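You operate a simulated robot arm through the tools that you are given. There is no shell and no other tool. Be economical: measure what you need, move in short steps, check, and stop when the job is done.

You are at the controls of a simulated two-armed robot. One attempt, no reset.

## Task
Push the three harness plugs onto their sockets and move the orange cable clip to hole 20.
Fine: four moves at most (one put straight back isn't counted), one piece at a time, without straining the cable; the other clips and the black caps stay in.

The check looks at the end state, three seconds after you hand in, the way a careful person would. Anything else that was tipped, shoved, dropped, spilled or broken makes it a failure. A push-on lid holds only when it is set on centred and level and pressed home; a screw cap is set on level and turned clockwise until tight.

## Robot
Two 7-joint arms with fingered hands on one trunk, on a base that drives. Base frame: it is fixed to the floor where the robot stands at the start and does not move with it; the origin is under the middle of the robot, x ahead of it, y to its left, z up; the surface under the hand at the start is at about z = 826. Units: mm, degrees, N and s.
The left shoulder is at the start at [70, 142, 1139], the right one opposite. With the tool pointing down near the work surface each hand reaches from about 420 to 800 mm from the robot's upright axis, wherever it stands, measured 20 degrees to its own side. Places, roughly: harness door's blue socket [500, 200, 800]; harness door's brown socket [700, -300, 800]; harness door's green socket [800, -100, 800]; hole 20 [800, -200, 800]; numbered board [700, 0, 800]. Payload 3.6 kg a hand.
The TCP of each hand is the grasp point between the finger pads, 25 mm short of the fingertips. In the tool frame z runs along the fingers and y along their closing line. Largest opening 88 mm; the body of the gripper starts 29 mm behind the TCP. The gripper is a hand of 5 fingers: y runs from the thumb to the fingers, the wrist lies at [-13, -97, -162] in the tool frame, and closing takes about 1.5 s.
Orientation is told as [roll, pitch, yaw] about the base's x, y, z axes, in that order, counted from this pose: with the fingers straight down and the wrist toward the robot, the tool's x, y and z point along [0, 1, 0], [1, 0, 0] and [0, 0, -1] of the base frame.

## Interface
- The arms move only by the tool jog_arm. It takes "left_steps", "right_steps" or both (then of equal length, played together; a hand with none holds still); each is a list that holds one entry, the list of rows, each a list of 6 numbers: the shift along the tool's x, y, z in mm, then the turn, a rotation vector about the tool's x, y, z in degrees. In form: [[[tx, ty, tz, rx, ry, rz], ...]]. A call has 1 to 8 rows; each row shifts and turns the commanded pose from where the row before left it, along the tool's axes as they then stand. "left_claw" and "right_claw" are, for a hand that has rows, the opening, from 0 (shut) to 1 (fully open), set as the call begins (left out, the last holds). Rows are played at 5 a second. More than 50 mm and 8.6 degrees between two rows, or a gripper value outside its range, and nothing of the call is played. A pose out of reach is approached as far as the arm can. The call stops where the force on the tool passes 70 N (or 10 N more than at its start, if that is more) or the arm is blocked; 0.2 s more then pass. Each finger travels about 72 mm/s and halts on what it meets, pressing with about 25 N; the grip force reading is that of the motor and also rises with nothing between the fingers. The clock runs only during rows and for 0.2 s after the last one: add rows that do not move to give the fingers time. The reply holds the time, the measured pose of the TCP, the force on the tool along the base axes, the opening and the grip force, in the units named above and with some noise, with the torque about the TCP (base axes, N m) and any sound that the robot's microphone picked up, and new pictures: "views" is both (left out), scene, wrist or none (wrist: the cameras of the hands that moved).
- Cameras (640 x 400 px; columns grow to the right, rows downward): "scene" is now at [136, -4.2, 1365.4]; the picture's right is [-0.06, -1.00, 0.00], its down [-0.59, 0.03, -0.81] and it looks along [0.80, -0.04, -0.59] (base axes); focal length 283 px, centre (320, 200). "left" rides on the left gripper at [-59, -79, -105] in its tool frame; the picture's right is [-0.73, -0.32, 0.61], its down [0.62, -0.68, 0.38] and it looks along [0.29, 0.66, 0.70] (tool axes); focal length 234 px, centre (320, 200). "right" rides on the right gripper at [59, -79, -105] in its tool frame; the picture's right is [-0.73, 0.32, -0.61], its down [-0.62, -0.68, 0.38] and it looks along [-0.29, 0.66, 0.70] (tool axes); focal length 234 px, centre (320, 200). There is no depth. A picture from a camera that has moved, and an enlarged one, comes with that camera's place and axes in the base frame and with its lens.
- raise_lower(by): slides the trunk up (or, below 0, down) by that many mm; the arms and the scene camera ride with it, the base frame stays. It gives what a move gives, with no picture.
- base_move(legs): drives the robot by 1 to 6 legs, each [ahead, left, turn to the left] in mm, mm and degrees, along the robot's own axes; the way and the turn of a leg run together, so that a leg with both is an arc; at most 1500 mm and 180 degrees a leg. The arms and the cameras ride along, it lands a little off, and it stops where it bumps. It gives what a move gives, and a new picture of the scene camera.
- finger_targets(index, middle, ring, little, thumb_bend, thumb_turn, hand): sets how far each is bent, from 0 (flat) to 100 (curled in); at 30 the hand is open as for a grip, at 70 the pads meet at the TCP. One left out holds its place. A second passes; each finger stops where it meets its share of the squeeze, and holds until it gets a number again. A gripper value or a shape takes the hand back. It gives what a move gives, with no picture; readings hold the bend of each and the force on index, middle, ring, little, thumb and palm. thumb_turn goes from beside the hand (0) to across from the fingers (100), as for a grip.
- hand_shape(shape, hand): the hand has 5 fingers and takes this shape, open, in about a second: jaw (thumb against the fingers, like two jaws); tri (thumb and two fingers); tip (a fingertip pinch); poke (one finger out to press); point (the index stretched); flat (the hand flat); cup (the hand cupped); fist (a fist). The gripper value then closes the fingers along that shape, each until it touches; the sizes above hold for jaw. It gives what a move gives, with no picture.
- turn_head(pan, tilt): turns the head with the scene camera to pan (to the left, within 86 degrees either way) and tilt (down, from -29 to 69), counted from straight ahead of the robot. It gives what a move gives, and a new picture of the scene camera.
- enlarge(camera, box): a new picture of the part [left, top, right, bottom] of that camera's present view, enlarged. No time passes.
- sign_off(): hands the job in; it is judged then, once.

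Work in short steps. Places have to be worked out from the pictures, the camera data and where the tool is seen: move nearer, look again, correct. Check each grasp and each placing, and mend what went wrong. You have 120 turns and 260 pictures in all, those below and enlarged ones among them. Open the grippers and draw the arms clear of the work before you hand the job in, unless the task says otherwise; then end with one line.

The tools are called after ">>>" as name(argument=value, ...) on one line, values as JSON. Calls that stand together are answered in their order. jog_arm: Moves the arms, as the interface text tells. Its arguments: {"type":"object","properties":{"left_steps":{"type":"array","items":{"type":"array","items":{"type":"array","items":{"type":"number"}}}},"left_claw":{"type":"number"},"right_steps":{"type":"array","items":{"type":"array","items":{"type":"array","items":{"type":"number"}}}},"right_claw":{"type":"number"},"views":{"type":"string","enum":["both","scene","wrist","none"]}},"required":[]} The other tools are called the same way: raise_lower (by) slides the trunk up or down; hand_shape (shape, hand) gives the hand a shape; finger_targets (index, middle, ring, little, thumb_bend, thumb_turn, hand) moves the fingers one by one; base_move (legs) drives the base; turn_head (pan, tilt) turns the head that bears the scene camera; enlarge (camera, box) takes an enlarged picture of a part of a camera's view; sign_off () hands the job in.

At the start:

```text
time_s: 0.0
left_position: [538.7, 179.2, 1069.9]
left_ee_rot: [-0.1, 0.0, -0.1]
left_force: [-0.1, 0.5, 0.2]
left_torque: [-0.01, 0.01, 0.01]
left_opening: 87.9
left_finger_force: 0.1
left_shape: jaw
left_bend: [30.0, 30.0, 30.0, 30.0, 30.0, 98.0]
left_finger forces: [0.0, 0.0, 0.0, 0.0, 0.0, 0.0]
right_position: [487.4, -304.1, 1143.2]
right_ee_rot: [-0.1, -0.1, 0.0]
right_force: [0.5, 0.3, 0.2]
right_torque: [0.01, 0.0, 0.02]
right_opening: 87.7
right_finger_force: 0.2
right_shape: jaw
right_bend: [30.0, 30.0, 30.0, 30.0, 30.0, 98.0]
right_finger forces: [0.0, 0.0, 0.0, 0.0, 0.0, 0.0]
trunk travel left (down, up): [-675.0, 265.0]
robot x, y, heading: [1.6, 3.1, 0.1]
head pan, tilt: [-3.2, 36.3]
```

scene: 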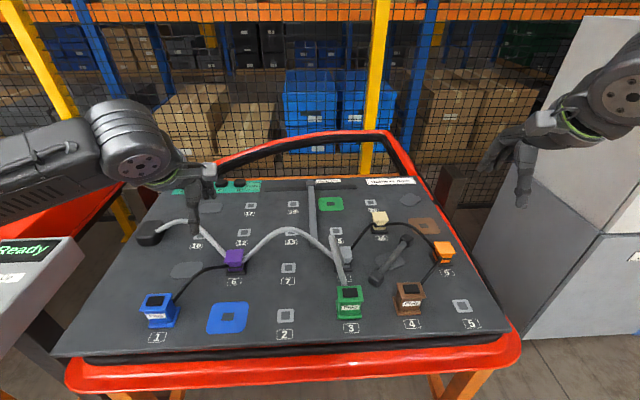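
right: 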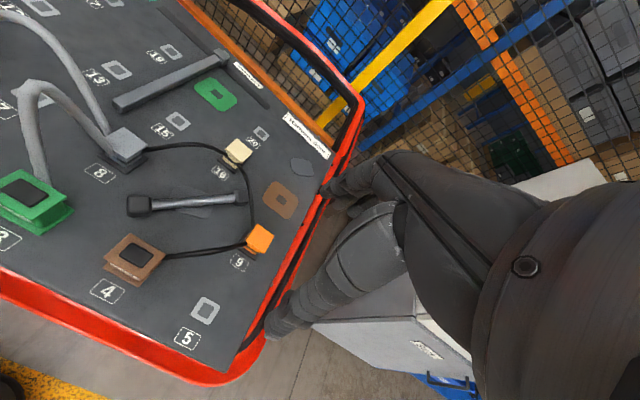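
left: 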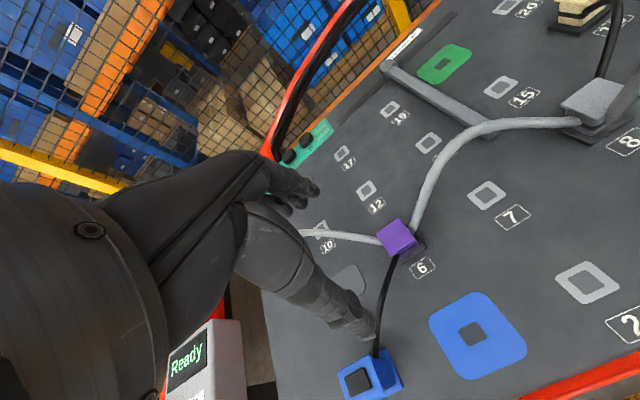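

I start by looking closely at the board to read the layout of plugs, clips and cables.

>>> enlarge(camera="scene", box=[300, 170, 500, 345])

>>> enlarge(camera="scene", box=[120, 170, 320, 345])

>>> enlarge(camera="right", box=[80, 30, 340, 320])

```text
2.29 times, centred on (400, 258) of scene
camera zoom: at [136.0, -4.2, 1365.4], right [-0.06, -1.0, 0.0], down [-0.59, 0.03, -0.81], along [0.8, -0.04, -0.59], focal length 648 px, centre (137, 69)
```

zoom: 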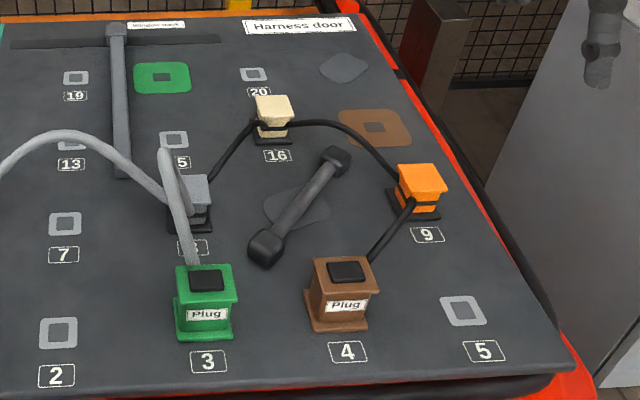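

```text
2.29 times, centred on (220, 258) of scene
camera zoom: at [136.0, -4.2, 1365.4], right [-0.06, -1.0, 0.0], down [-0.59, 0.03, -0.81], along [0.8, -0.04, -0.59], focal length 648 px, centre (549, 69)
```

zoom: 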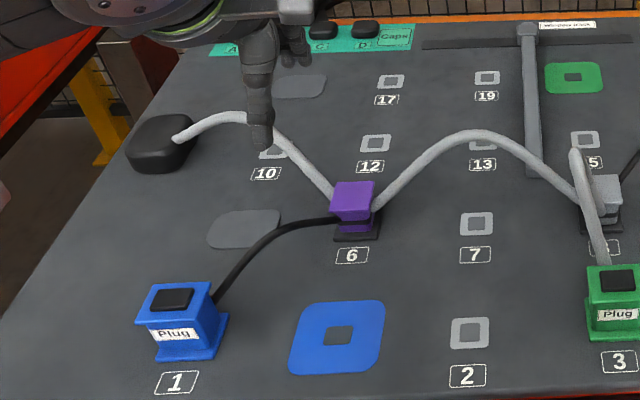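

```text
1.38 times, centred on (210, 175) of right
camera zoom: at [408.4, -244.0, 1248.3], right [0.32, -0.73, 0.61], down [-0.68, -0.62, -0.38], along [0.66, -0.29, -0.7], focal length 323 px, centre (472, 234)
```

zoom: 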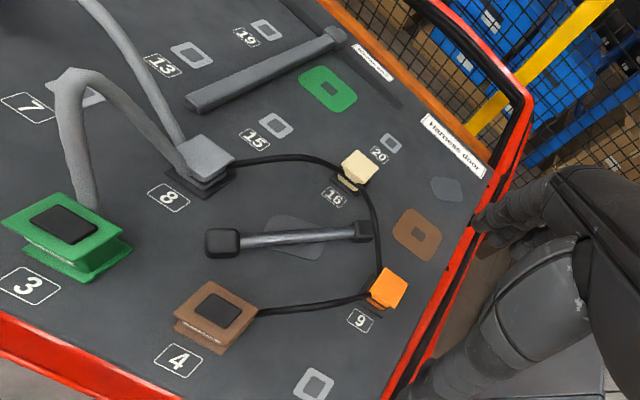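

Flat layout in a ~127 mm grid: plugs at x≈470 (blue y≈300, green −85, brown −212), sockets blue (474,167), green (849,−79), brown (730,−335), hole 20 (849,−207). The right order is brown before orange, since orange's cable to brown must stay slack. First I bring the right hand above brown for a closer look.

>>> jog_arm(right_steps=[[[25, -5, 30, 0, 0, 0], [25, -5, 30, 0, 0, 0], [25, -5, 30, 0, 0, 0], [17, 0, 30, 0, 0, 0]]], views="both")

```text
time_s: 1.0
left_position: [539.5, 179.0, 1069.5]
left_ee_rot: [-0.1, 0.1, 0.0]
left_force: [0.3, -0.1, -0.9]
left_torque: [0.03, 0.01, -0.02]
left_opening: 87.9
left_finger_force: 0.0
left_shape: jaw
left_bend: [30.0, 30.0, 30.0, 30.0, 30.0, 98.0]
left_finger forces: [0.1, 0.0, 0.1, 0.1, 0.1, 0.0]
right_position: [474.1, -210.4, 1022.5]
right_ee_rot: [0.0, 0.1, 0.0]
right_force: [1.4, -0.5, 0.1]
right_torque: [0.01, -0.01, 0.01]
right_opening: 87.8
right_finger_force: 0.1
right_shape: jaw
right_bend: [30.0, 30.0, 30.0, 30.0, 30.0, 98.0]
right_finger forces: [0.0, 0.1, 0.0, 0.0, 0.0, 0.0]
trunk travel left (down, up): [-675.0, 265.0]
robot x, y, heading: [0.3, 2.6, -0.2]
head pan, tilt: [-3.2, 36.3]
camera scene: at [137.3, -3.8, 1365.3], right [-0.06, -1.0, 0.0], down [-0.59, 0.03, -0.81], along [0.8, -0.05, -0.59], focal length 283 px, centre (320, 200)
camera right: at [394.7, -151.2, 1127.1], right [0.32, -0.73, 0.61], down [-0.68, -0.62, -0.38], along [0.66, -0.29, -0.7], focal length 234 px, centre (320, 200)
```

scene: 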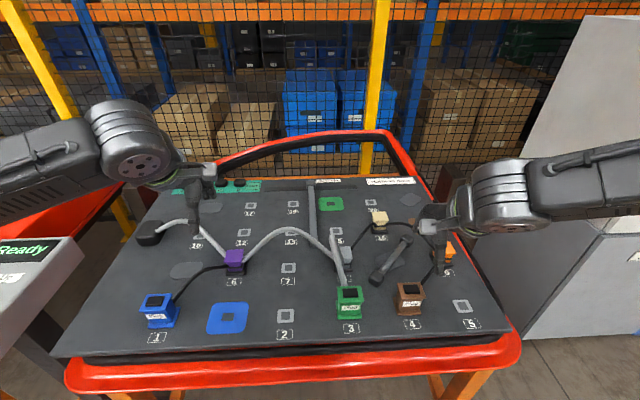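
right: 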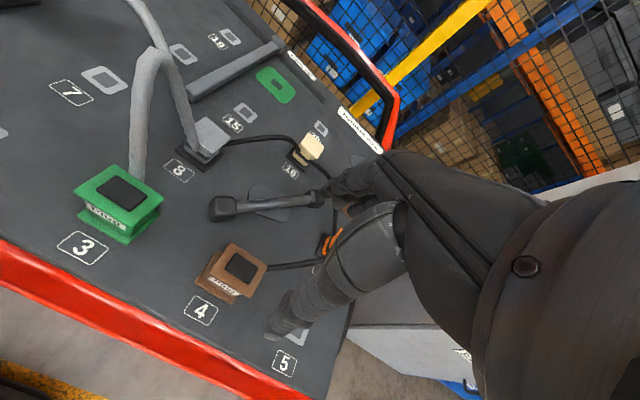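

The plug's cable leaves on its side toward orange; I enlarge the wrist view to see plug shape.

>>> enlarge(camera="right", box=[60, 130, 300, 330])

>>> enlarge(camera="scene", box=[330, 250, 470, 340])

```text
2.00 times, centred on (180, 230) of right
camera zoom: at [394.7, -151.2, 1127.1], right [0.32, -0.73, 0.61], down [-0.68, -0.62, -0.38], along [0.66, -0.29, -0.7], focal length 468 px, centre (600, 140)
```

zoom: 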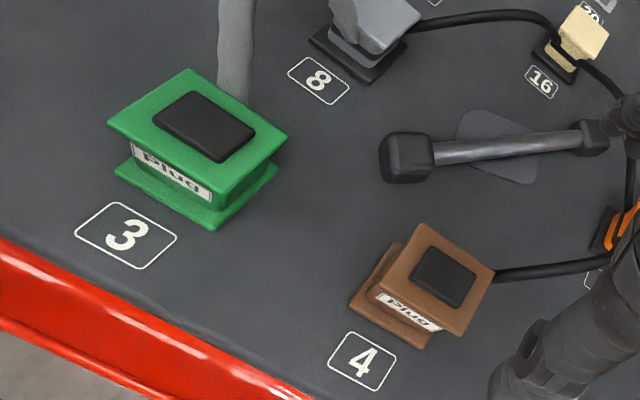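

```text
4.44 times, centred on (400, 295) of scene
camera zoom: at [137.3, -3.8, 1365.3], right [-0.06, -1.0, 0.0], down [-0.59, 0.03, -0.81], along [0.8, -0.05, -0.59], focal length 1259 px, centre (-36, -222)
```

zoom: 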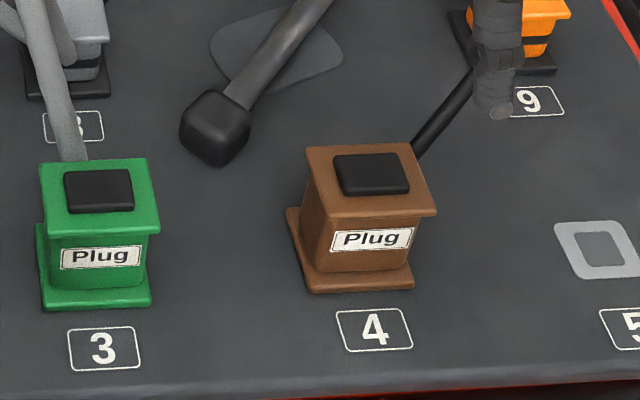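

The plug is a flanged block, ~47 mm (y) × 38 mm (x), top about z 888, centre about (477,−204), with the cable leaving at its far right corner. I'll try the narrower "tri" shape (thumb + two fingers) to keep off the cable, and look at it.

>>> hand_shape(hand="right", shape="tri")

>>> enlarge(camera="right", box=[160, 100, 480, 360])

>>> enlarge(camera="scene", box=[380, 150, 520, 260])

```text
time_s: 1.9
left_position: [538.9, 177.9, 1069.3]
left_ee_rot: [0.0, 0.0, -0.1]
left_force: [-0.3, 0.2, 0.5]
left_torque: [-0.01, 0.0, 0.03]
left_opening: 87.9
left_finger_force: 0.0
left_shape: jaw
left_bend: [30.0, 30.0, 30.0, 30.0, 30.0, 98.0]
left_finger forces: [0.1, 0.0, 0.0, 0.0, 0.0, 0.0]
right_position: [473.0, -212.3, 1024.2]
right_ee_rot: [0.0, 0.0, -0.1]
right_force: [0.3, 0.0, 0.1]
right_torque: [0.01, 0.03, -0.01]
right_opening: 87.8
right_finger_force: 0.1
right_shape: tri
right_bend: [30.0, 30.0, 99.0, 99.0, 30.0, 98.0]
right_finger forces: [0.1, 0.1, 0.0, 0.1, 0.0, 0.0]
trunk travel left (down, up): [-675.0, 265.0]
robot x, y, heading: [-3.2, 1.2, 0.1]
head pan, tilt: [-3.2, 36.3]
```

```text
1.54 times, centred on (320, 230) of right
camera zoom: at [393.9, -151.8, 1128.1], right [0.32, -0.73, 0.61], down [-0.68, -0.62, -0.38], along [0.66, -0.29, -0.7], focal length 360 px, centre (320, 154)
```

zoom: 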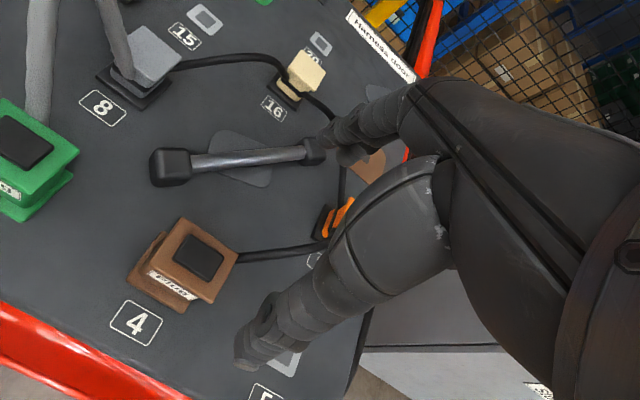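

```text
3.64 times, centred on (450, 205) of scene
camera zoom: at [136.0, -4.2, 1365.4], right [-0.06, -1.0, 0.0], down [-0.59, 0.03, -0.81], along [0.8, -0.04, -0.59], focal length 1030 px, centre (-153, 182)
```

zoom: 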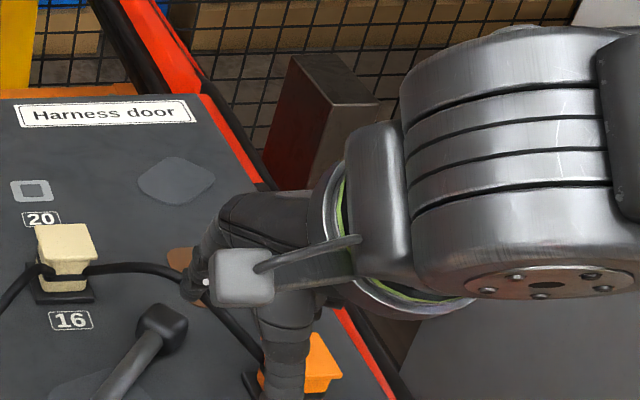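

Now I line up over brown (target 477,−202) and descend part way, then check.

>>> jog_arm(right_steps=[[[5, 2, 35, 0, 0, 0], [5, 2, 35, 0, 0, 0]]], right_claw=1.0, views="both")

>>> enlarge(camera="right", box=[160, 140, 480, 340])

>>> enlarge(camera="scene", box=[350, 200, 490, 310])

```text
time_s: 2.5
left_position: [540.7, 177.5, 1068.6]
left_ee_rot: [0.0, 0.1, 0.0]
left_force: [0.4, 0.4, 0.4]
left_torque: [-0.01, -0.02, -0.04]
left_opening: 87.6
left_finger_force: 0.1
left_shape: jaw
left_bend: [30.0, 30.0, 30.0, 30.0, 30.0, 98.0]
left_finger forces: [0.0, 0.0, 0.0, 0.1, 0.1, 0.1]
right_position: [478.1, -200.0, 952.4]
right_ee_rot: [0.1, 0.1, 0.0]
right_force: [0.9, 0.3, 0.0]
right_torque: [0.0, -0.02, -0.03]
right_opening: 87.9
right_finger_force: 0.0
right_shape: tri
right_bend: [30.0, 30.0, 99.0, 99.0, 30.0, 98.0]
right_finger forces: [0.0, 0.0, 0.0, 0.0, 0.0, 0.0]
trunk travel left (down, up): [-675.0, 265.0]
robot x, y, heading: [-2.9, -0.5, -0.1]
head pan, tilt: [-3.2, 36.3]
camera scene: at [137.2, -4.5, 1365.3], right [-0.06, -1.0, 0.0], down [-0.59, 0.03, -0.81], along [0.8, -0.04, -0.59], focal length 283 px, centre (320, 200)
camera right: at [398.5, -140.9, 1057.1], right [0.32, -0.73, 0.61], down [-0.68, -0.62, -0.38], along [0.66, -0.29, -0.7], focal length 234 px, centre (320, 200)
```

scene: 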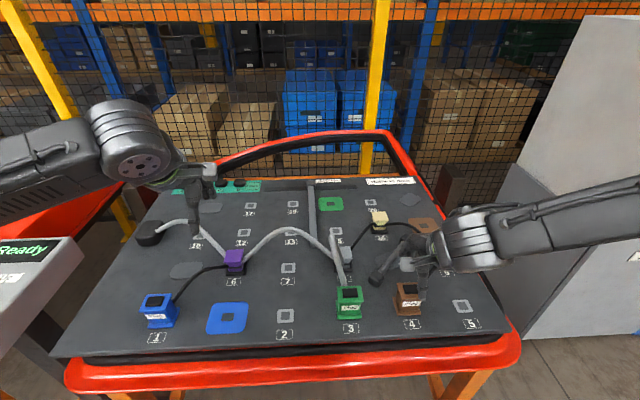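
right: 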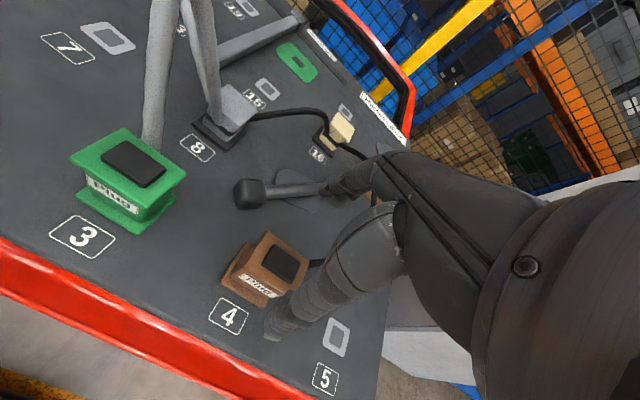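

```text
2.00 times, centred on (320, 240) of right
camera zoom: at [398.5, -140.9, 1057.1], right [0.32, -0.73, 0.61], down [-0.68, -0.62, -0.38], along [0.66, -0.29, -0.7], focal length 468 px, centre (320, 120)
```

zoom: 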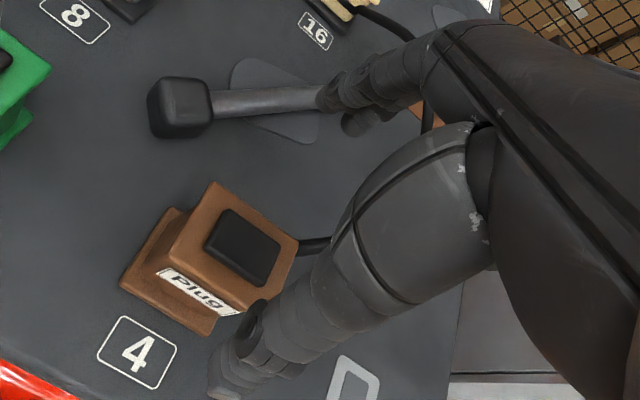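

```text
3.64 times, centred on (420, 255) of scene
camera zoom: at [137.2, -4.5, 1365.3], right [-0.06, -1.0, 0.0], down [-0.59, 0.03, -0.81], along [0.8, -0.04, -0.59], focal length 1030 px, centre (-44, 0)
```

zoom: 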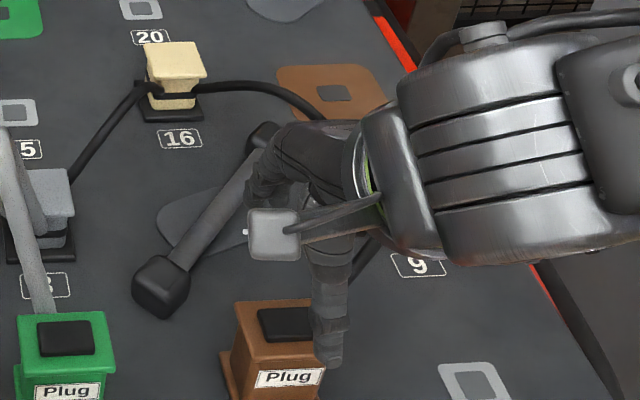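

Brown's top centre is (476,−203) at z≈888. The handle knob is close to the index side, so I narrow the opening to ~0.75 and descend to about z 872.

>>> jog_arm(right_steps=[[[-4, -2, 10, 0, 0, 0], [0, 0, 20, 0, 0, 0], [0, 0, 20, 0, 0, 0], [0, 0, 15, 0, 0, 0], [0, 0, 15, 0, 0, 0]]], right_claw=0.75, views="both")

>>> enlarge(camera="right", box=[200, 120, 440, 320])

>>> enlarge(camera="scene", box=[360, 220, 480, 320])

```text
time_s: 3.7
left_position: [537.7, 177.7, 1070.9]
left_ee_rot: [0.0, 0.0, 0.0]
left_force: [-0.3, -0.1, -0.6]
left_torque: [0.0, -0.01, 0.03]
left_opening: 87.7
left_finger_force: 0.2
left_shape: jaw
left_bend: [30.0, 30.0, 30.0, 30.0, 30.0, 98.0]
left_finger forces: [0.0, 0.0, 0.0, 0.1, 0.0, 0.0]
right_position: [476.2, -205.6, 875.5]
right_ee_rot: [0.0, -0.1, 0.1]
right_force: [2.3, -3.8, 12.3]
right_torque: [-0.25, -0.17, 0.01]
right_opening: 66.2
right_finger_force: 0.0
right_shape: tri
right_bend: [27.0, 35.0, 99.0, 99.0, 54.0, 99.0]
right_finger forces: [0.1, 0.0, 12.3, 0.1, 0.1, 0.1]
trunk travel left (down, up): [-675.0, 265.0]
robot x, y, heading: [-1.9, 1.1, 0.1]
head pan, tilt: [-3.2, 36.3]
camera scene: at [134.4, -4.2, 1366.0], right [-0.06, -1.0, 0.0], down [-0.59, 0.03, -0.81], along [0.81, -0.05, -0.59], focal length 283 px, centre (320, 200)
camera right: at [395.2, -145.7, 979.9], right [0.32, -0.73, 0.61], down [-0.68, -0.62, -0.39], along [0.66, -0.29, -0.69], focal length 234 px, centre (320, 200)
```

scene: 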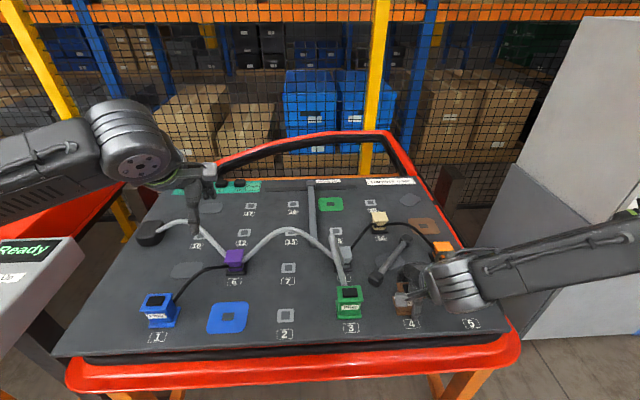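
right: 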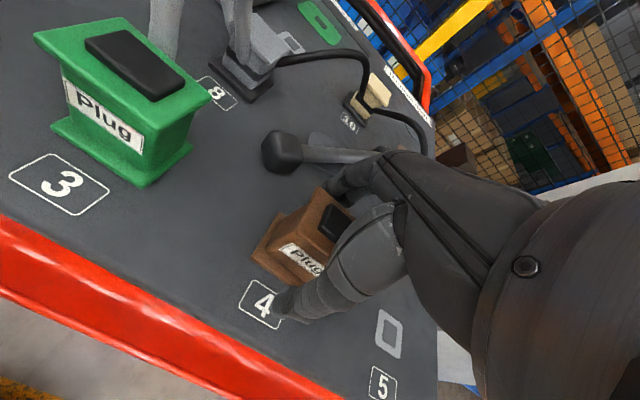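

```text
2.00 times, centred on (320, 220) of right
camera zoom: at [395.2, -145.7, 979.9], right [0.32, -0.73, 0.61], down [-0.68, -0.62, -0.39], along [0.66, -0.29, -0.69], focal length 468 px, centre (320, 160)
```

zoom: 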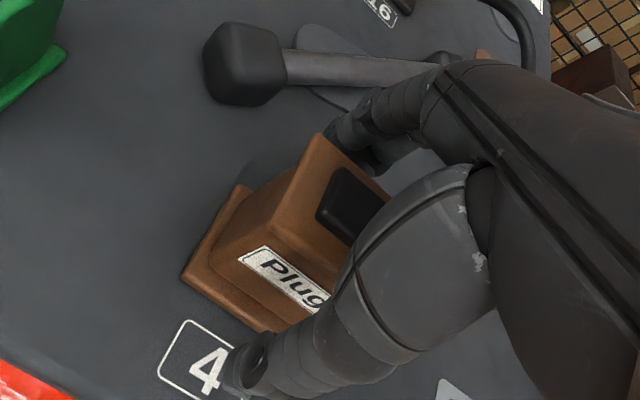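

```text
4.00 times, centred on (420, 270) of scene
camera zoom: at [134.4, -4.2, 1366.0], right [-0.06, -1.0, 0.0], down [-0.59, 0.03, -0.81], along [0.81, -0.05, -0.59], focal length 1133 px, centre (-80, -80)
```

zoom: 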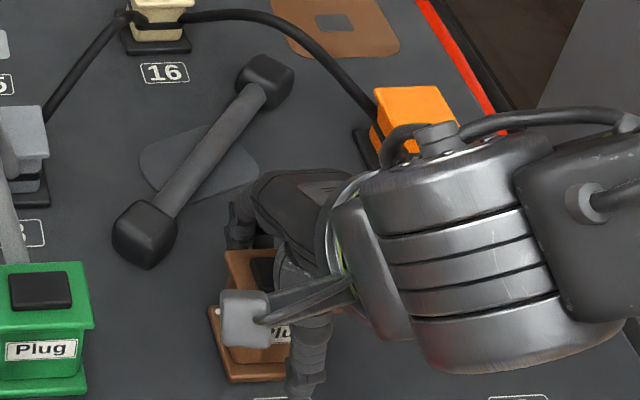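

The curled ring finger is resting on the plug's top (12 N), so I back up 4 mm and close there.

>>> jog_arm(right_steps=[[[0, 0, -5, 0, 0, 0], [0, 0, 0, 0, 0, 0]]], right_claw=0.7, views="none")

>>> jog_arm(right_steps=[[[0, 0, 0, 0, 0, 0], [0, 0, 0, 0, 0, 0], [0, 0, 0, 0, 0, 0], [0, 0, 0, 0, 0, 0], [0, 0, 0, 0, 0, 0], [0, 0, 0, 0, 0, 0]]], right_claw=0.3, views="wrist")

>>> enlarge(camera="right", box=[200, 120, 440, 320])

```text
time_s: 4.3
left_position: [536.4, 178.6, 1069.0]
left_ee_rot: [-0.1, -0.1, 0.0]
left_force: [-0.5, -0.8, 0.1]
left_torque: [0.0, 0.0, 0.0]
left_opening: 87.6
left_finger_force: 0.1
left_shape: jaw
left_bend: [30.0, 30.0, 30.0, 30.0, 30.0, 98.0]
left_finger forces: [0.0, 0.0, 0.1, 0.0, 0.0, 0.1]
right_position: [475.6, -205.7, 878.9]
right_ee_rot: [0.0, 0.0, -0.1]
right_force: [0.9, 0.0, 0.2]
right_torque: [0.03, -0.01, 0.0]
right_opening: 61.7
right_finger_force: 0.1
right_shape: tri
right_bend: [27.0, 37.0, 99.0, 99.0, 58.0, 99.0]
right_finger forces: [0.0, 0.0, 0.1, 0.1, 0.0, 0.1]
trunk travel left (down, up): [-675.0, 265.0]
robot x, y, heading: [0.9, 1.1, 0.0]
head pan, tilt: [-3.2, 36.3]
```

```text
time_s: 5.7
left_position: [538.9, 178.5, 1068.5]
left_ee_rot: [-0.1, 0.0, 0.0]
left_force: [0.4, 1.0, -0.1]
left_torque: [0.0, -0.03, 0.0]
left_opening: 87.8
left_finger_force: 0.1
left_shape: jaw
left_bend: [30.0, 30.0, 30.0, 30.0, 30.0, 98.0]
left_finger forces: [0.0, 0.1, 0.0, 0.1, 0.0, 0.0]
right_position: [476.8, -205.3, 878.5]
right_ee_rot: [0.0, 0.0, 0.0]
right_force: [1.5, -0.3, -2.0]
right_torque: [0.04, -0.04, 0.02]
right_opening: 27.1
right_finger_force: 25.0
right_shape: tri
right_bend: [74.0, 51.0, 100.0, 100.0, 75.0, 100.0]
right_finger forces: [11.7, 11.5, 0.1, 0.0, 22.1, 0.0]
trunk travel left (down, up): [-675.0, 265.0]
robot x, y, heading: [-2.7, -3.9, -0.0]
head pan, tilt: [-3.2, 36.3]
camera right: at [396.4, -146.0, 983.5], right [0.32, -0.73, 0.61], down [-0.68, -0.62, -0.38], along [0.66, -0.29, -0.7], focal length 234 px, centre (320, 200)
```

right: 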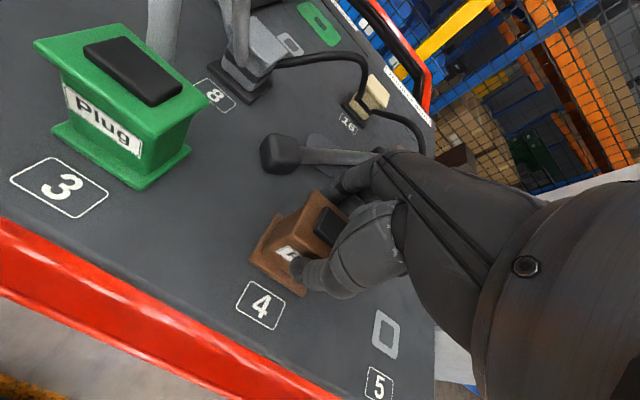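

```text
2.00 times, centred on (320, 220) of right
camera zoom: at [396.4, -146.0, 983.5], right [0.32, -0.73, 0.61], down [-0.68, -0.62, -0.38], along [0.66, -0.29, -0.7], focal length 468 px, centre (320, 160)
```

zoom: 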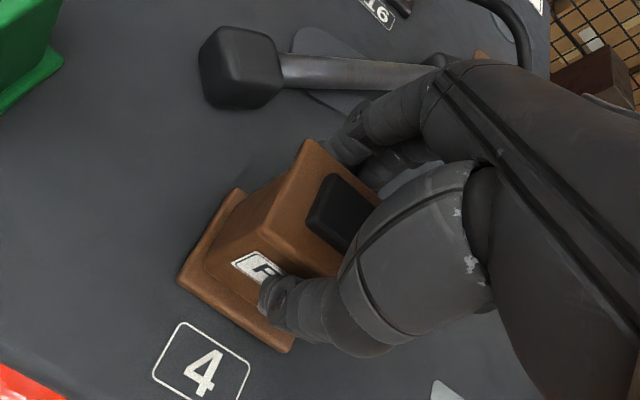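

All three digits hold (index 11.7, middle 11.5, thumb 22 N) and the plug sits undisturbed. I lift gently 25 mm and check.

>>> jog_arm(right_steps=[[[0, 0, -5, 0, 0, 0], [0, 0, -10, 0, 0, 0], [0, 0, -10, 0, 0, 0]]], views="both")

>>> enlarge(camera="right", box=[200, 120, 440, 320])

>>> enlarge(camera="scene", box=[360, 220, 480, 320])

```text
time_s: 6.5
left_position: [538.0, 176.9, 1069.0]
left_ee_rot: [0.1, -0.1, 0.1]
left_force: [0.1, 0.7, 0.4]
left_torque: [0.0, 0.02, 0.0]
left_opening: 87.8
left_finger_force: 0.1
left_shape: jaw
left_bend: [30.0, 30.0, 30.0, 30.0, 30.0, 98.0]
left_finger forces: [0.0, 0.0, 0.0, 0.0, 0.0, 0.0]
right_position: [476.0, -206.1, 903.7]
right_ee_rot: [-0.1, -0.1, 0.0]
right_force: [-0.1, 0.4, -0.2]
right_torque: [-0.01, 0.0, 0.03]
right_opening: 27.0
right_finger_force: 25.5
right_shape: tri
right_bend: [74.0, 51.0, 100.0, 100.0, 75.0, 100.0]
right_finger forces: [11.9, 11.6, 0.0, 0.1, 23.5, 0.0]
trunk travel left (down, up): [-675.0, 265.0]
robot x, y, heading: [0.0, 0.7, 0.0]
head pan, tilt: [-3.2, 36.3]
camera scene: at [136.3, -4.2, 1365.4], right [-0.06, -1.0, 0.0], down [-0.59, 0.03, -0.81], along [0.8, -0.04, -0.59], focal length 283 px, centre (320, 200)
camera right: at [395.7, -146.4, 1008.2], right [0.32, -0.73, 0.61], down [-0.68, -0.62, -0.38], along [0.66, -0.29, -0.7], focal length 234 px, centre (320, 200)
```

scene: 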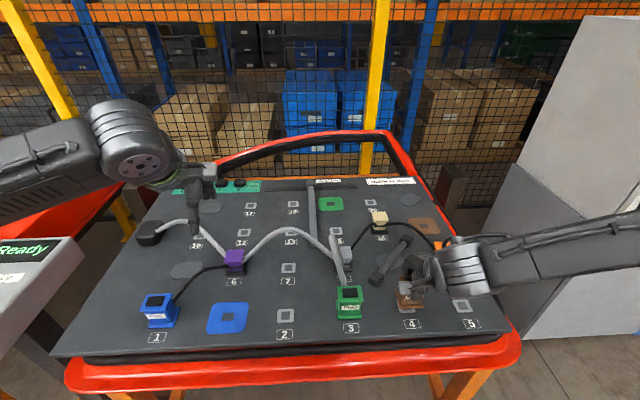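
right: 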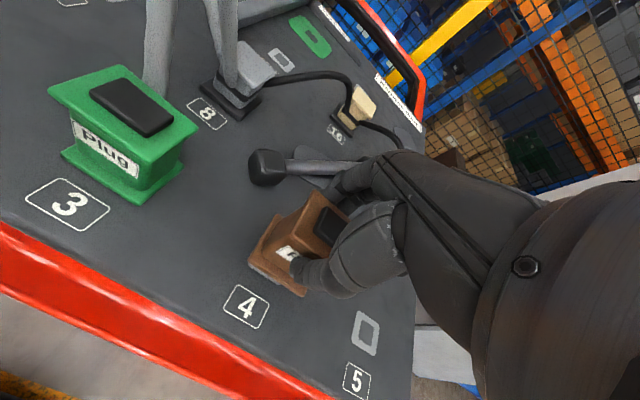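

```text
2.00 times, centred on (320, 220) of right
camera zoom: at [395.7, -146.4, 1008.2], right [0.32, -0.73, 0.61], down [-0.68, -0.62, -0.38], along [0.66, -0.29, -0.7], focal length 468 px, centre (320, 160)
```

zoom: 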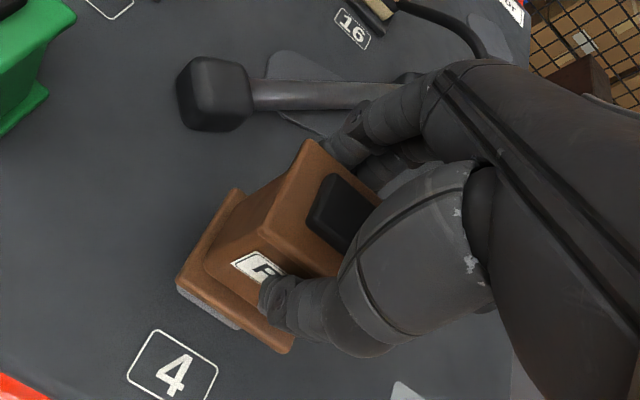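

```text
4.00 times, centred on (420, 270) of scene
camera zoom: at [136.3, -4.2, 1365.4], right [-0.06, -1.0, 0.0], down [-0.59, 0.03, -0.81], along [0.8, -0.04, -0.59], focal length 1133 px, centre (-80, -80)
```

zoom: 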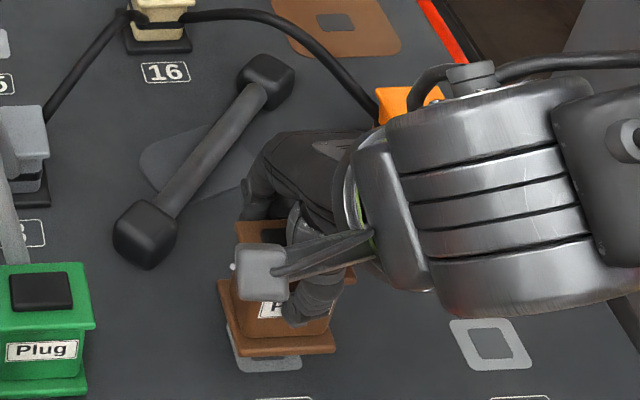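

Brown is free and held level. I carry it gradually up and toward its socket, passing near orange so the cable stays slack.

>>> jog_arm(right_steps=[[[-20, 30, -15, 0, 0, 0], [-20, 30, -15, 0, 0, 0], [-20, 40, -15, 0, 0, 0], [-20, 40, 0, 0, 0, 0]]], views="both")

```text
time_s: 7.5
left_position: [540.7, 178.9, 1068.2]
left_ee_rot: [0.0, 0.1, 0.1]
left_force: [0.1, -0.4, -0.5]
left_torque: [0.01, 0.01, -0.04]
left_opening: 87.6
left_finger_force: 0.0
left_shape: jaw
left_bend: [30.0, 30.0, 30.0, 30.0, 30.0, 98.0]
left_finger forces: [0.1, 0.0, 0.0, 0.0, 0.1, 0.1]
right_position: [615.7, -287.8, 947.2]
right_ee_rot: [0.0, -0.1, 0.1]
right_force: [0.7, -0.1, -0.2]
right_torque: [0.0, -0.04, 0.0]
right_opening: 26.8
right_finger_force: 24.3
right_shape: tri
right_bend: [74.0, 51.0, 100.0, 100.0, 75.0, 100.0]
right_finger forces: [11.9, 11.6, 0.0, 0.0, 23.2, 0.0]
trunk travel left (down, up): [-675.0, 265.0]
robot x, y, heading: [0.0, -1.2, 0.1]
head pan, tilt: [-3.2, 36.3]
camera scene: at [137.9, -4.7, 1365.2], right [-0.06, -1.0, 0.0], down [-0.59, 0.03, -0.81], along [0.8, -0.04, -0.59], focal length 283 px, centre (320, 200)
camera right: at [536.7, -228.0, 1052.6], right [0.32, -0.73, 0.61], down [-0.68, -0.62, -0.38], along [0.66, -0.29, -0.7], focal length 234 px, centre (320, 200)
```

scene: 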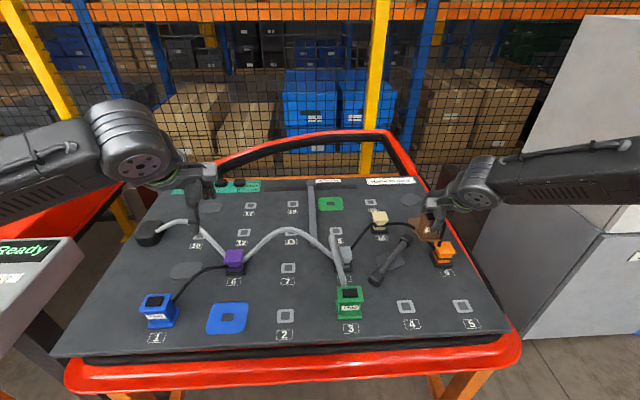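
right: 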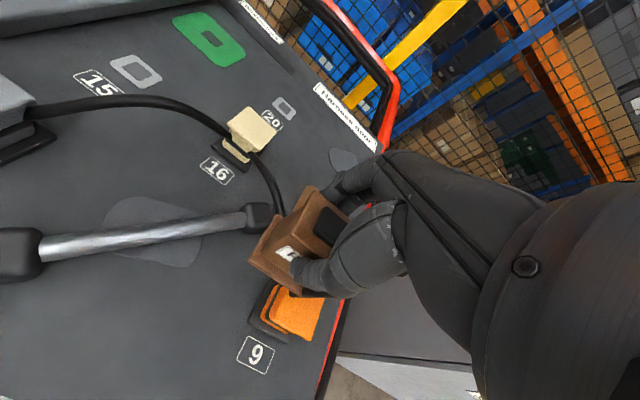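

No strain on the tool. I go on to above the brown socket (≈731,−332).

>>> jog_arm(right_steps=[[[-16, 38, 0, 0, 0, 0], [-16, 38, 0, 0, 0, 0], [-13, 39, 0, 0, 0, 0], [0, 0, 20, 0, 0, 0]]], views="both")

>>> enlarge(camera="scene", box=[370, 170, 490, 280])

>>> enlarge(camera="right", box=[180, 120, 420, 320])

```text
time_s: 8.5
left_position: [538.8, 178.9, 1068.8]
left_ee_rot: [0.0, 0.1, -0.2]
left_force: [0.0, 0.0, 0.3]
left_torque: [0.01, -0.01, -0.03]
left_opening: 87.6
left_finger_force: 0.1
left_shape: jaw
left_bend: [30.0, 30.0, 30.0, 30.0, 30.0, 98.0]
left_finger forces: [0.1, 0.0, 0.0, 0.1, 0.1, 0.0]
right_position: [689.1, -333.0, 944.6]
right_ee_rot: [0.1, 0.0, 0.0]
right_force: [0.6, -0.2, -1.6]
right_torque: [-0.02, 0.03, -0.02]
right_opening: 27.0
right_finger_force: 25.3
right_shape: tri
right_bend: [74.0, 51.0, 100.0, 100.0, 75.0, 100.0]
right_finger forces: [11.7, 11.5, 0.1, 0.0, 23.2, 0.0]
right hand out of reach, approached as far as the arm can: row 3, 4
trunk travel left (down, up): [-675.0, 265.0]
robot x, y, heading: [1.8, -0.8, -0.1]
head pan, tilt: [-3.2, 36.3]
camera scene: at [137.0, -4.7, 1365.3], right [-0.06, -1.0, 0.0], down [-0.59, 0.03, -0.81], along [0.8, -0.04, -0.59], focal length 283 px, centre (320, 200)
camera right: at [609.6, -274.3, 1049.5], right [0.32, -0.73, 0.61], down [-0.68, -0.62, -0.38], along [0.66, -0.29, -0.7], focal length 234 px, centre (320, 200)
```

scene: 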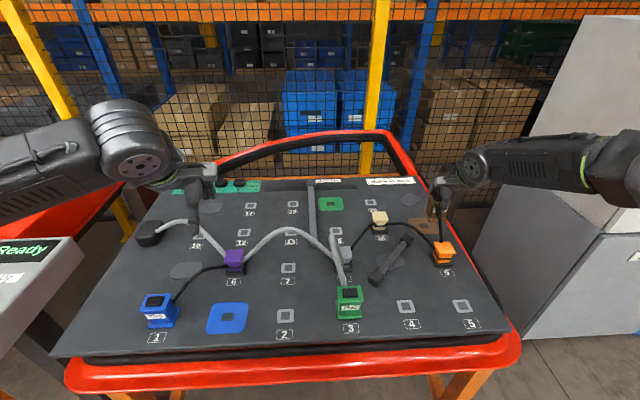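
right: 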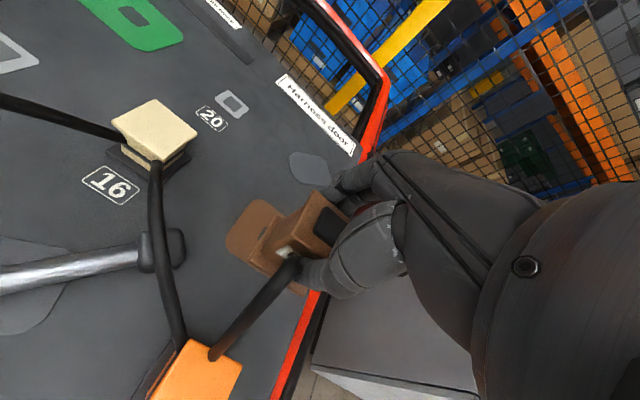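

```text
3.64 times, centred on (430, 225) of scene
camera zoom: at [137.0, -4.7, 1365.3], right [-0.06, -1.0, 0.0], down [-0.59, 0.03, -0.81], along [0.8, -0.04, -0.59], focal length 1030 px, centre (-80, 109)
```

zoom: 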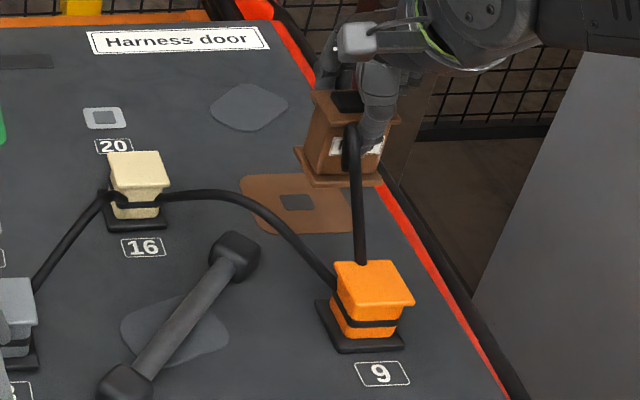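

```text
2.00 times, centred on (300, 220) of right
camera zoom: at [609.6, -274.3, 1049.5], right [0.32, -0.73, 0.61], down [-0.68, -0.62, -0.38], along [0.66, -0.29, -0.7], focal length 468 px, centre (360, 160)
```

zoom: 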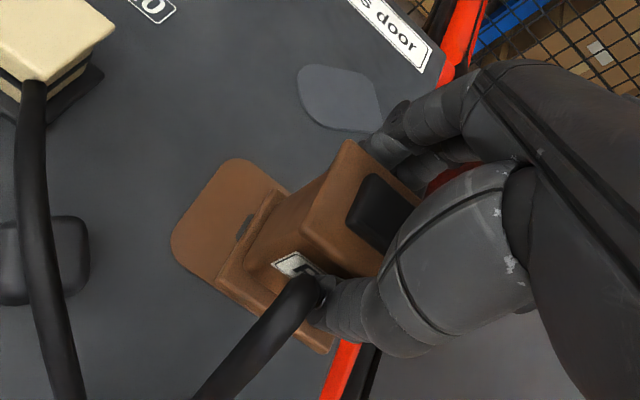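

The arm runs out of reach at x≈690, so the base must come forward ~110 mm. I look down to see what's ahead of the base first.

>>> turn_head(pan=-3, tilt=69)

```text
time_s: 9.5
left_position: [538.7, 178.3, 1068.8]
left_ee_rot: [0.1, 0.0, -0.1]
left_force: [-0.4, 0.4, 1.3]
left_torque: [0.01, -0.04, -0.02]
left_opening: 87.6
left_finger_force: 0.1
left_shape: jaw
left_bend: [30.0, 30.0, 30.0, 30.0, 30.0, 98.0]
left_finger forces: [0.0, 0.0, 0.1, 0.1, 0.0, 0.0]
right_position: [689.0, -334.2, 945.4]
right_ee_rot: [0.1, 0.0, 0.0]
right_force: [0.1, 0.0, -0.2]
right_torque: [-0.02, 0.03, -0.03]
right_opening: 27.0
right_finger_force: 24.8
right_shape: tri
right_bend: [74.0, 51.0, 100.0, 100.0, 75.0, 100.0]
right_finger forces: [11.8, 11.4, 0.0, 0.1, 23.4, 0.1]
trunk travel left (down, up): [-675.0, 265.0]
robot x, y, heading: [-1.3, -2.4, -0.1]
head pan, tilt: [-3.0, 68.8]
camera scene: at [104.9, -2.4, 1323.7], right [-0.05, -1.0, 0.0], down [-0.93, 0.05, -0.36], along [0.36, -0.02, -0.93], focal length 283 px, centre (320, 200)
```

scene: 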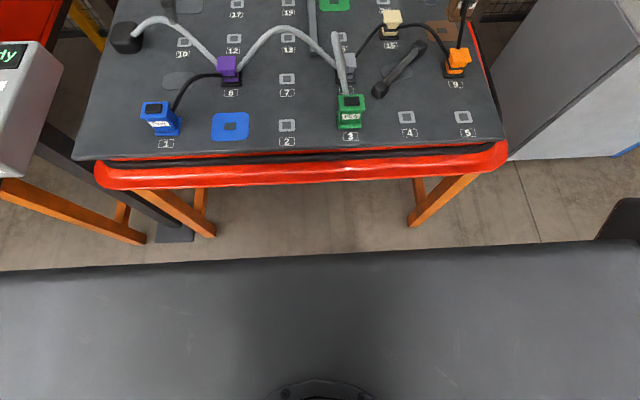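

The table legs stand out at y≈±460, so there's room to roll forward between them. I draw the plug back and up a bit so the drive won't pull the cable.

>>> jog_arm(right_steps=[[[0, -30, -10, 0, 0, 0], [0, -30, -10, 0, 0, 0], [0, 0, 0, 0, 0, 0]]], views="none")

>>> turn_head(pan=-10, tilt=45)

```text
time_s: 10.3
left_position: [538.4, 178.3, 1068.6]
left_ee_rot: [0.0, 0.1, 0.0]
left_force: [0.5, 0.1, 1.6]
left_torque: [-0.01, 0.03, 0.01]
left_opening: 87.7
left_finger_force: 0.1
left_shape: jaw
left_bend: [30.0, 30.0, 30.0, 30.0, 30.0, 98.0]
left_finger forces: [0.0, 0.0, 0.1, 0.0, 0.0, 0.0]
right_position: [628.5, -334.0, 965.3]
right_ee_rot: [0.1, 0.1, 0.0]
right_force: [0.1, 0.1, -1.8]
right_torque: [-0.02, 0.04, -0.04]
right_opening: 27.0
right_finger_force: 24.9
right_shape: tri
right_bend: [74.0, 51.0, 100.0, 100.0, 75.0, 100.0]
right_finger forces: [11.7, 11.5, 0.2, 0.1, 23.4, 0.0]
trunk travel left (down, up): [-675.0, 265.0]
robot x, y, heading: [0.9, 4.3, 0.1]
head pan, tilt: [-3.0, 68.8]
```

```text
time_s: 11.2
left_position: [539.9, 177.0, 1068.5]
left_ee_rot: [0.0, 0.1, 0.1]
left_force: [0.3, 0.7, -0.1]
left_torque: [0.02, 0.04, -0.01]
left_opening: 87.6
left_finger_force: 0.1
left_shape: jaw
left_bend: [30.0, 30.0, 30.0, 30.0, 30.0, 98.0]
left_finger forces: [0.0, 0.1, 0.0, 0.0, 0.0, 0.0]
right_position: [628.9, -334.1, 966.7]
right_ee_rot: [0.1, -0.1, 0.0]
right_force: [0.1, 0.0, -1.4]
right_torque: [0.02, 0.03, -0.01]
right_opening: 26.9
right_finger_force: 25.3
right_shape: tri
right_bend: [74.0, 51.0, 100.0, 100.0, 75.0, 100.0]
right_finger forces: [11.8, 11.5, 0.0, 0.0, 23.3, 0.0]
trunk travel left (down, up): [-675.0, 265.0]
robot x, y, heading: [-1.4, -0.6, -0.1]
head pan, tilt: [-10.0, 45.0]
camera scene: at [128.9, -13.5, 1352.5], right [-0.17, -0.98, 0.0], down [-0.7, 0.12, -0.71], along [0.7, -0.12, -0.71], focal length 283 px, centre (320, 200)
```

scene: 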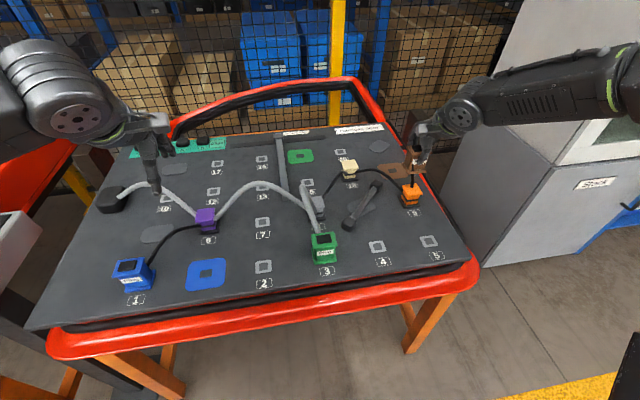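

Clear ahead; I drive forward 100 mm.

>>> base_move(legs=[[50, 0, 0], [50, 0, 0]])

```text
time_s: 12.6
left_position: [634.6, 179.2, 1071.9]
left_ee_rot: [0.0, -0.2, 0.0]
left_force: [0.0, 0.6, -1.0]
left_torque: [0.04, 0.0, -0.03]
left_opening: 87.7
left_finger_force: 0.0
left_shape: jaw
left_bend: [30.0, 30.0, 30.0, 30.0, 30.0, 98.0]
left_finger forces: [0.0, 0.0, 0.1, 0.0, 0.0, 0.0]
right_position: [724.8, -334.3, 968.6]
right_ee_rot: [0.0, -0.2, 0.0]
right_force: [-0.8, 0.2, -0.8]
right_torque: [0.04, -0.02, 0.03]
right_opening: 27.2
right_finger_force: 25.7
right_shape: tri
right_bend: [74.0, 51.0, 100.0, 100.0, 75.0, 100.0]
right_finger forces: [11.7, 11.5, 0.0, 0.1, 23.3, 0.0]
trunk travel left (down, up): [-675.0, 265.0]
robot x, y, heading: [100.4, 1.7, -0.0]
head pan, tilt: [-10.0, 45.0]
camera scene: at [223.7, -13.3, 1353.1], right [-0.17, -0.98, 0.0], down [-0.69, 0.12, -0.71], along [0.7, -0.12, -0.71], focal length 283 px, centre (320, 200)
```

scene: 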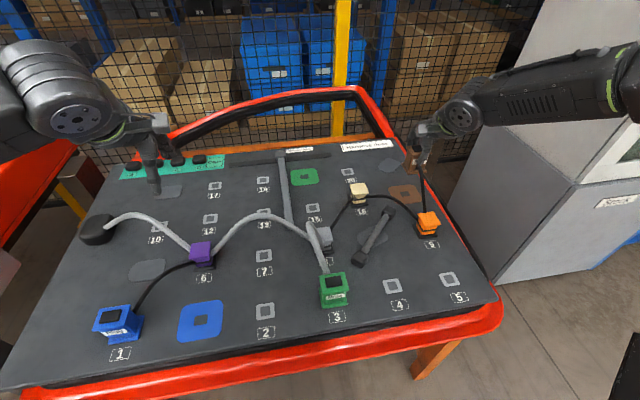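

Base moved well. The plug hovers near the socket at (725,−334); I lower partway and look for alignment.

>>> jog_arm(right_steps=[[[0, 3, 20, 0, 0, 0], [0, 3, 20, 0, 0, 0]]], views="wrist")

>>> enlarge(camera="scene", box=[360, 130, 460, 240])

>>> enlarge(camera="right", box=[180, 120, 420, 320])

```text
time_s: 13.2
left_position: [638.4, 178.7, 1069.3]
left_ee_rot: [0.0, 0.0, 0.0]
left_force: [0.5, -0.5, -0.4]
left_torque: [-0.02, -0.01, -0.02]
left_opening: 88.0
left_finger_force: 0.0
left_shape: jaw
left_bend: [30.0, 30.0, 30.0, 30.0, 30.0, 98.0]
left_finger forces: [0.0, 0.0, 0.1, 0.1, 0.2, 0.0]
right_position: [734.3, -333.8, 924.6]
right_ee_rot: [0.0, 0.1, -0.1]
right_force: [0.6, 0.1, -0.2]
right_torque: [-0.05, 0.03, 0.04]
right_opening: 26.9
right_finger_force: 24.7
right_shape: tri
right_bend: [74.0, 51.0, 100.0, 100.0, 75.0, 100.0]
right_finger forces: [11.7, 11.5, 0.0, 0.1, 23.3, 0.0]
trunk travel left (down, up): [-675.0, 265.0]
robot x, y, heading: [96.3, -1.1, -0.0]
head pan, tilt: [-10.0, 45.0]
camera right: at [653.8, -274.6, 1030.2], right [0.32, -0.73, 0.61], down [-0.68, -0.62, -0.38], along [0.66, -0.29, -0.7], focal length 234 px, centre (320, 200)
```

right: 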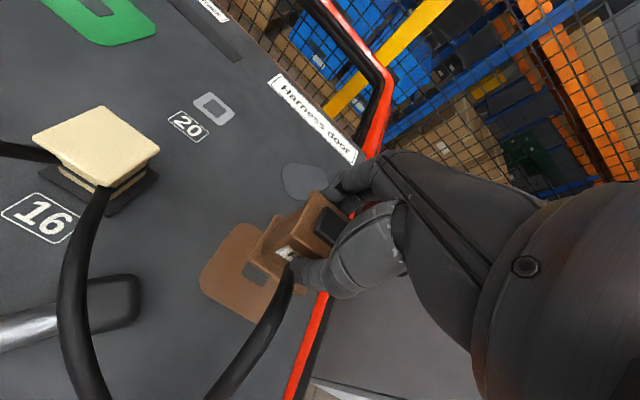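

```text
3.64 times, centred on (410, 185) of scene
camera zoom: at [228.7, -13.6, 1352.5], right [-0.17, -0.98, 0.0], down [-0.7, 0.12, -0.71], along [0.7, -0.12, -0.71], focal length 1030 px, centre (-7, 254)
```

zoom: 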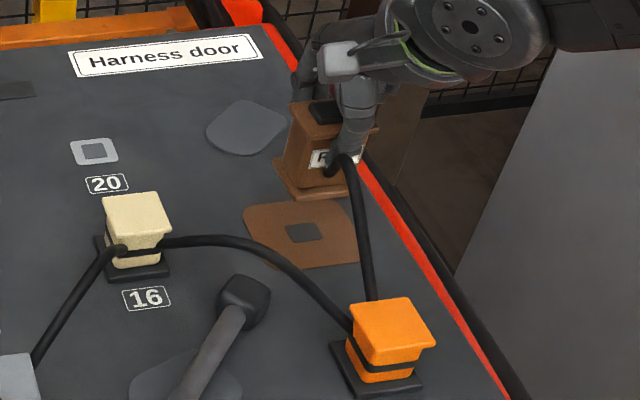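

```text
2.00 times, centred on (300, 220) of right
camera zoom: at [653.8, -274.6, 1030.2], right [0.32, -0.73, 0.61], down [-0.68, -0.62, -0.38], along [0.66, -0.29, -0.7], focal length 468 px, centre (360, 160)
```

zoom: 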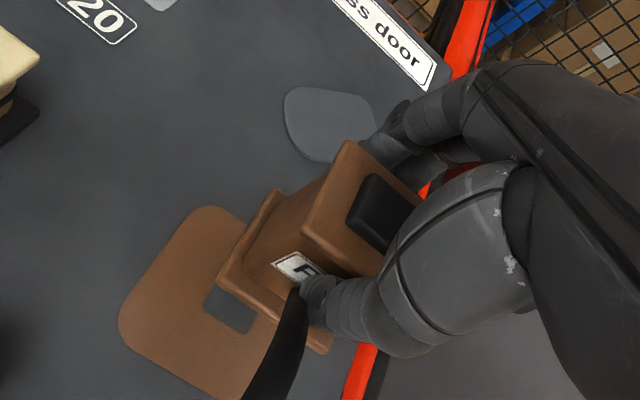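

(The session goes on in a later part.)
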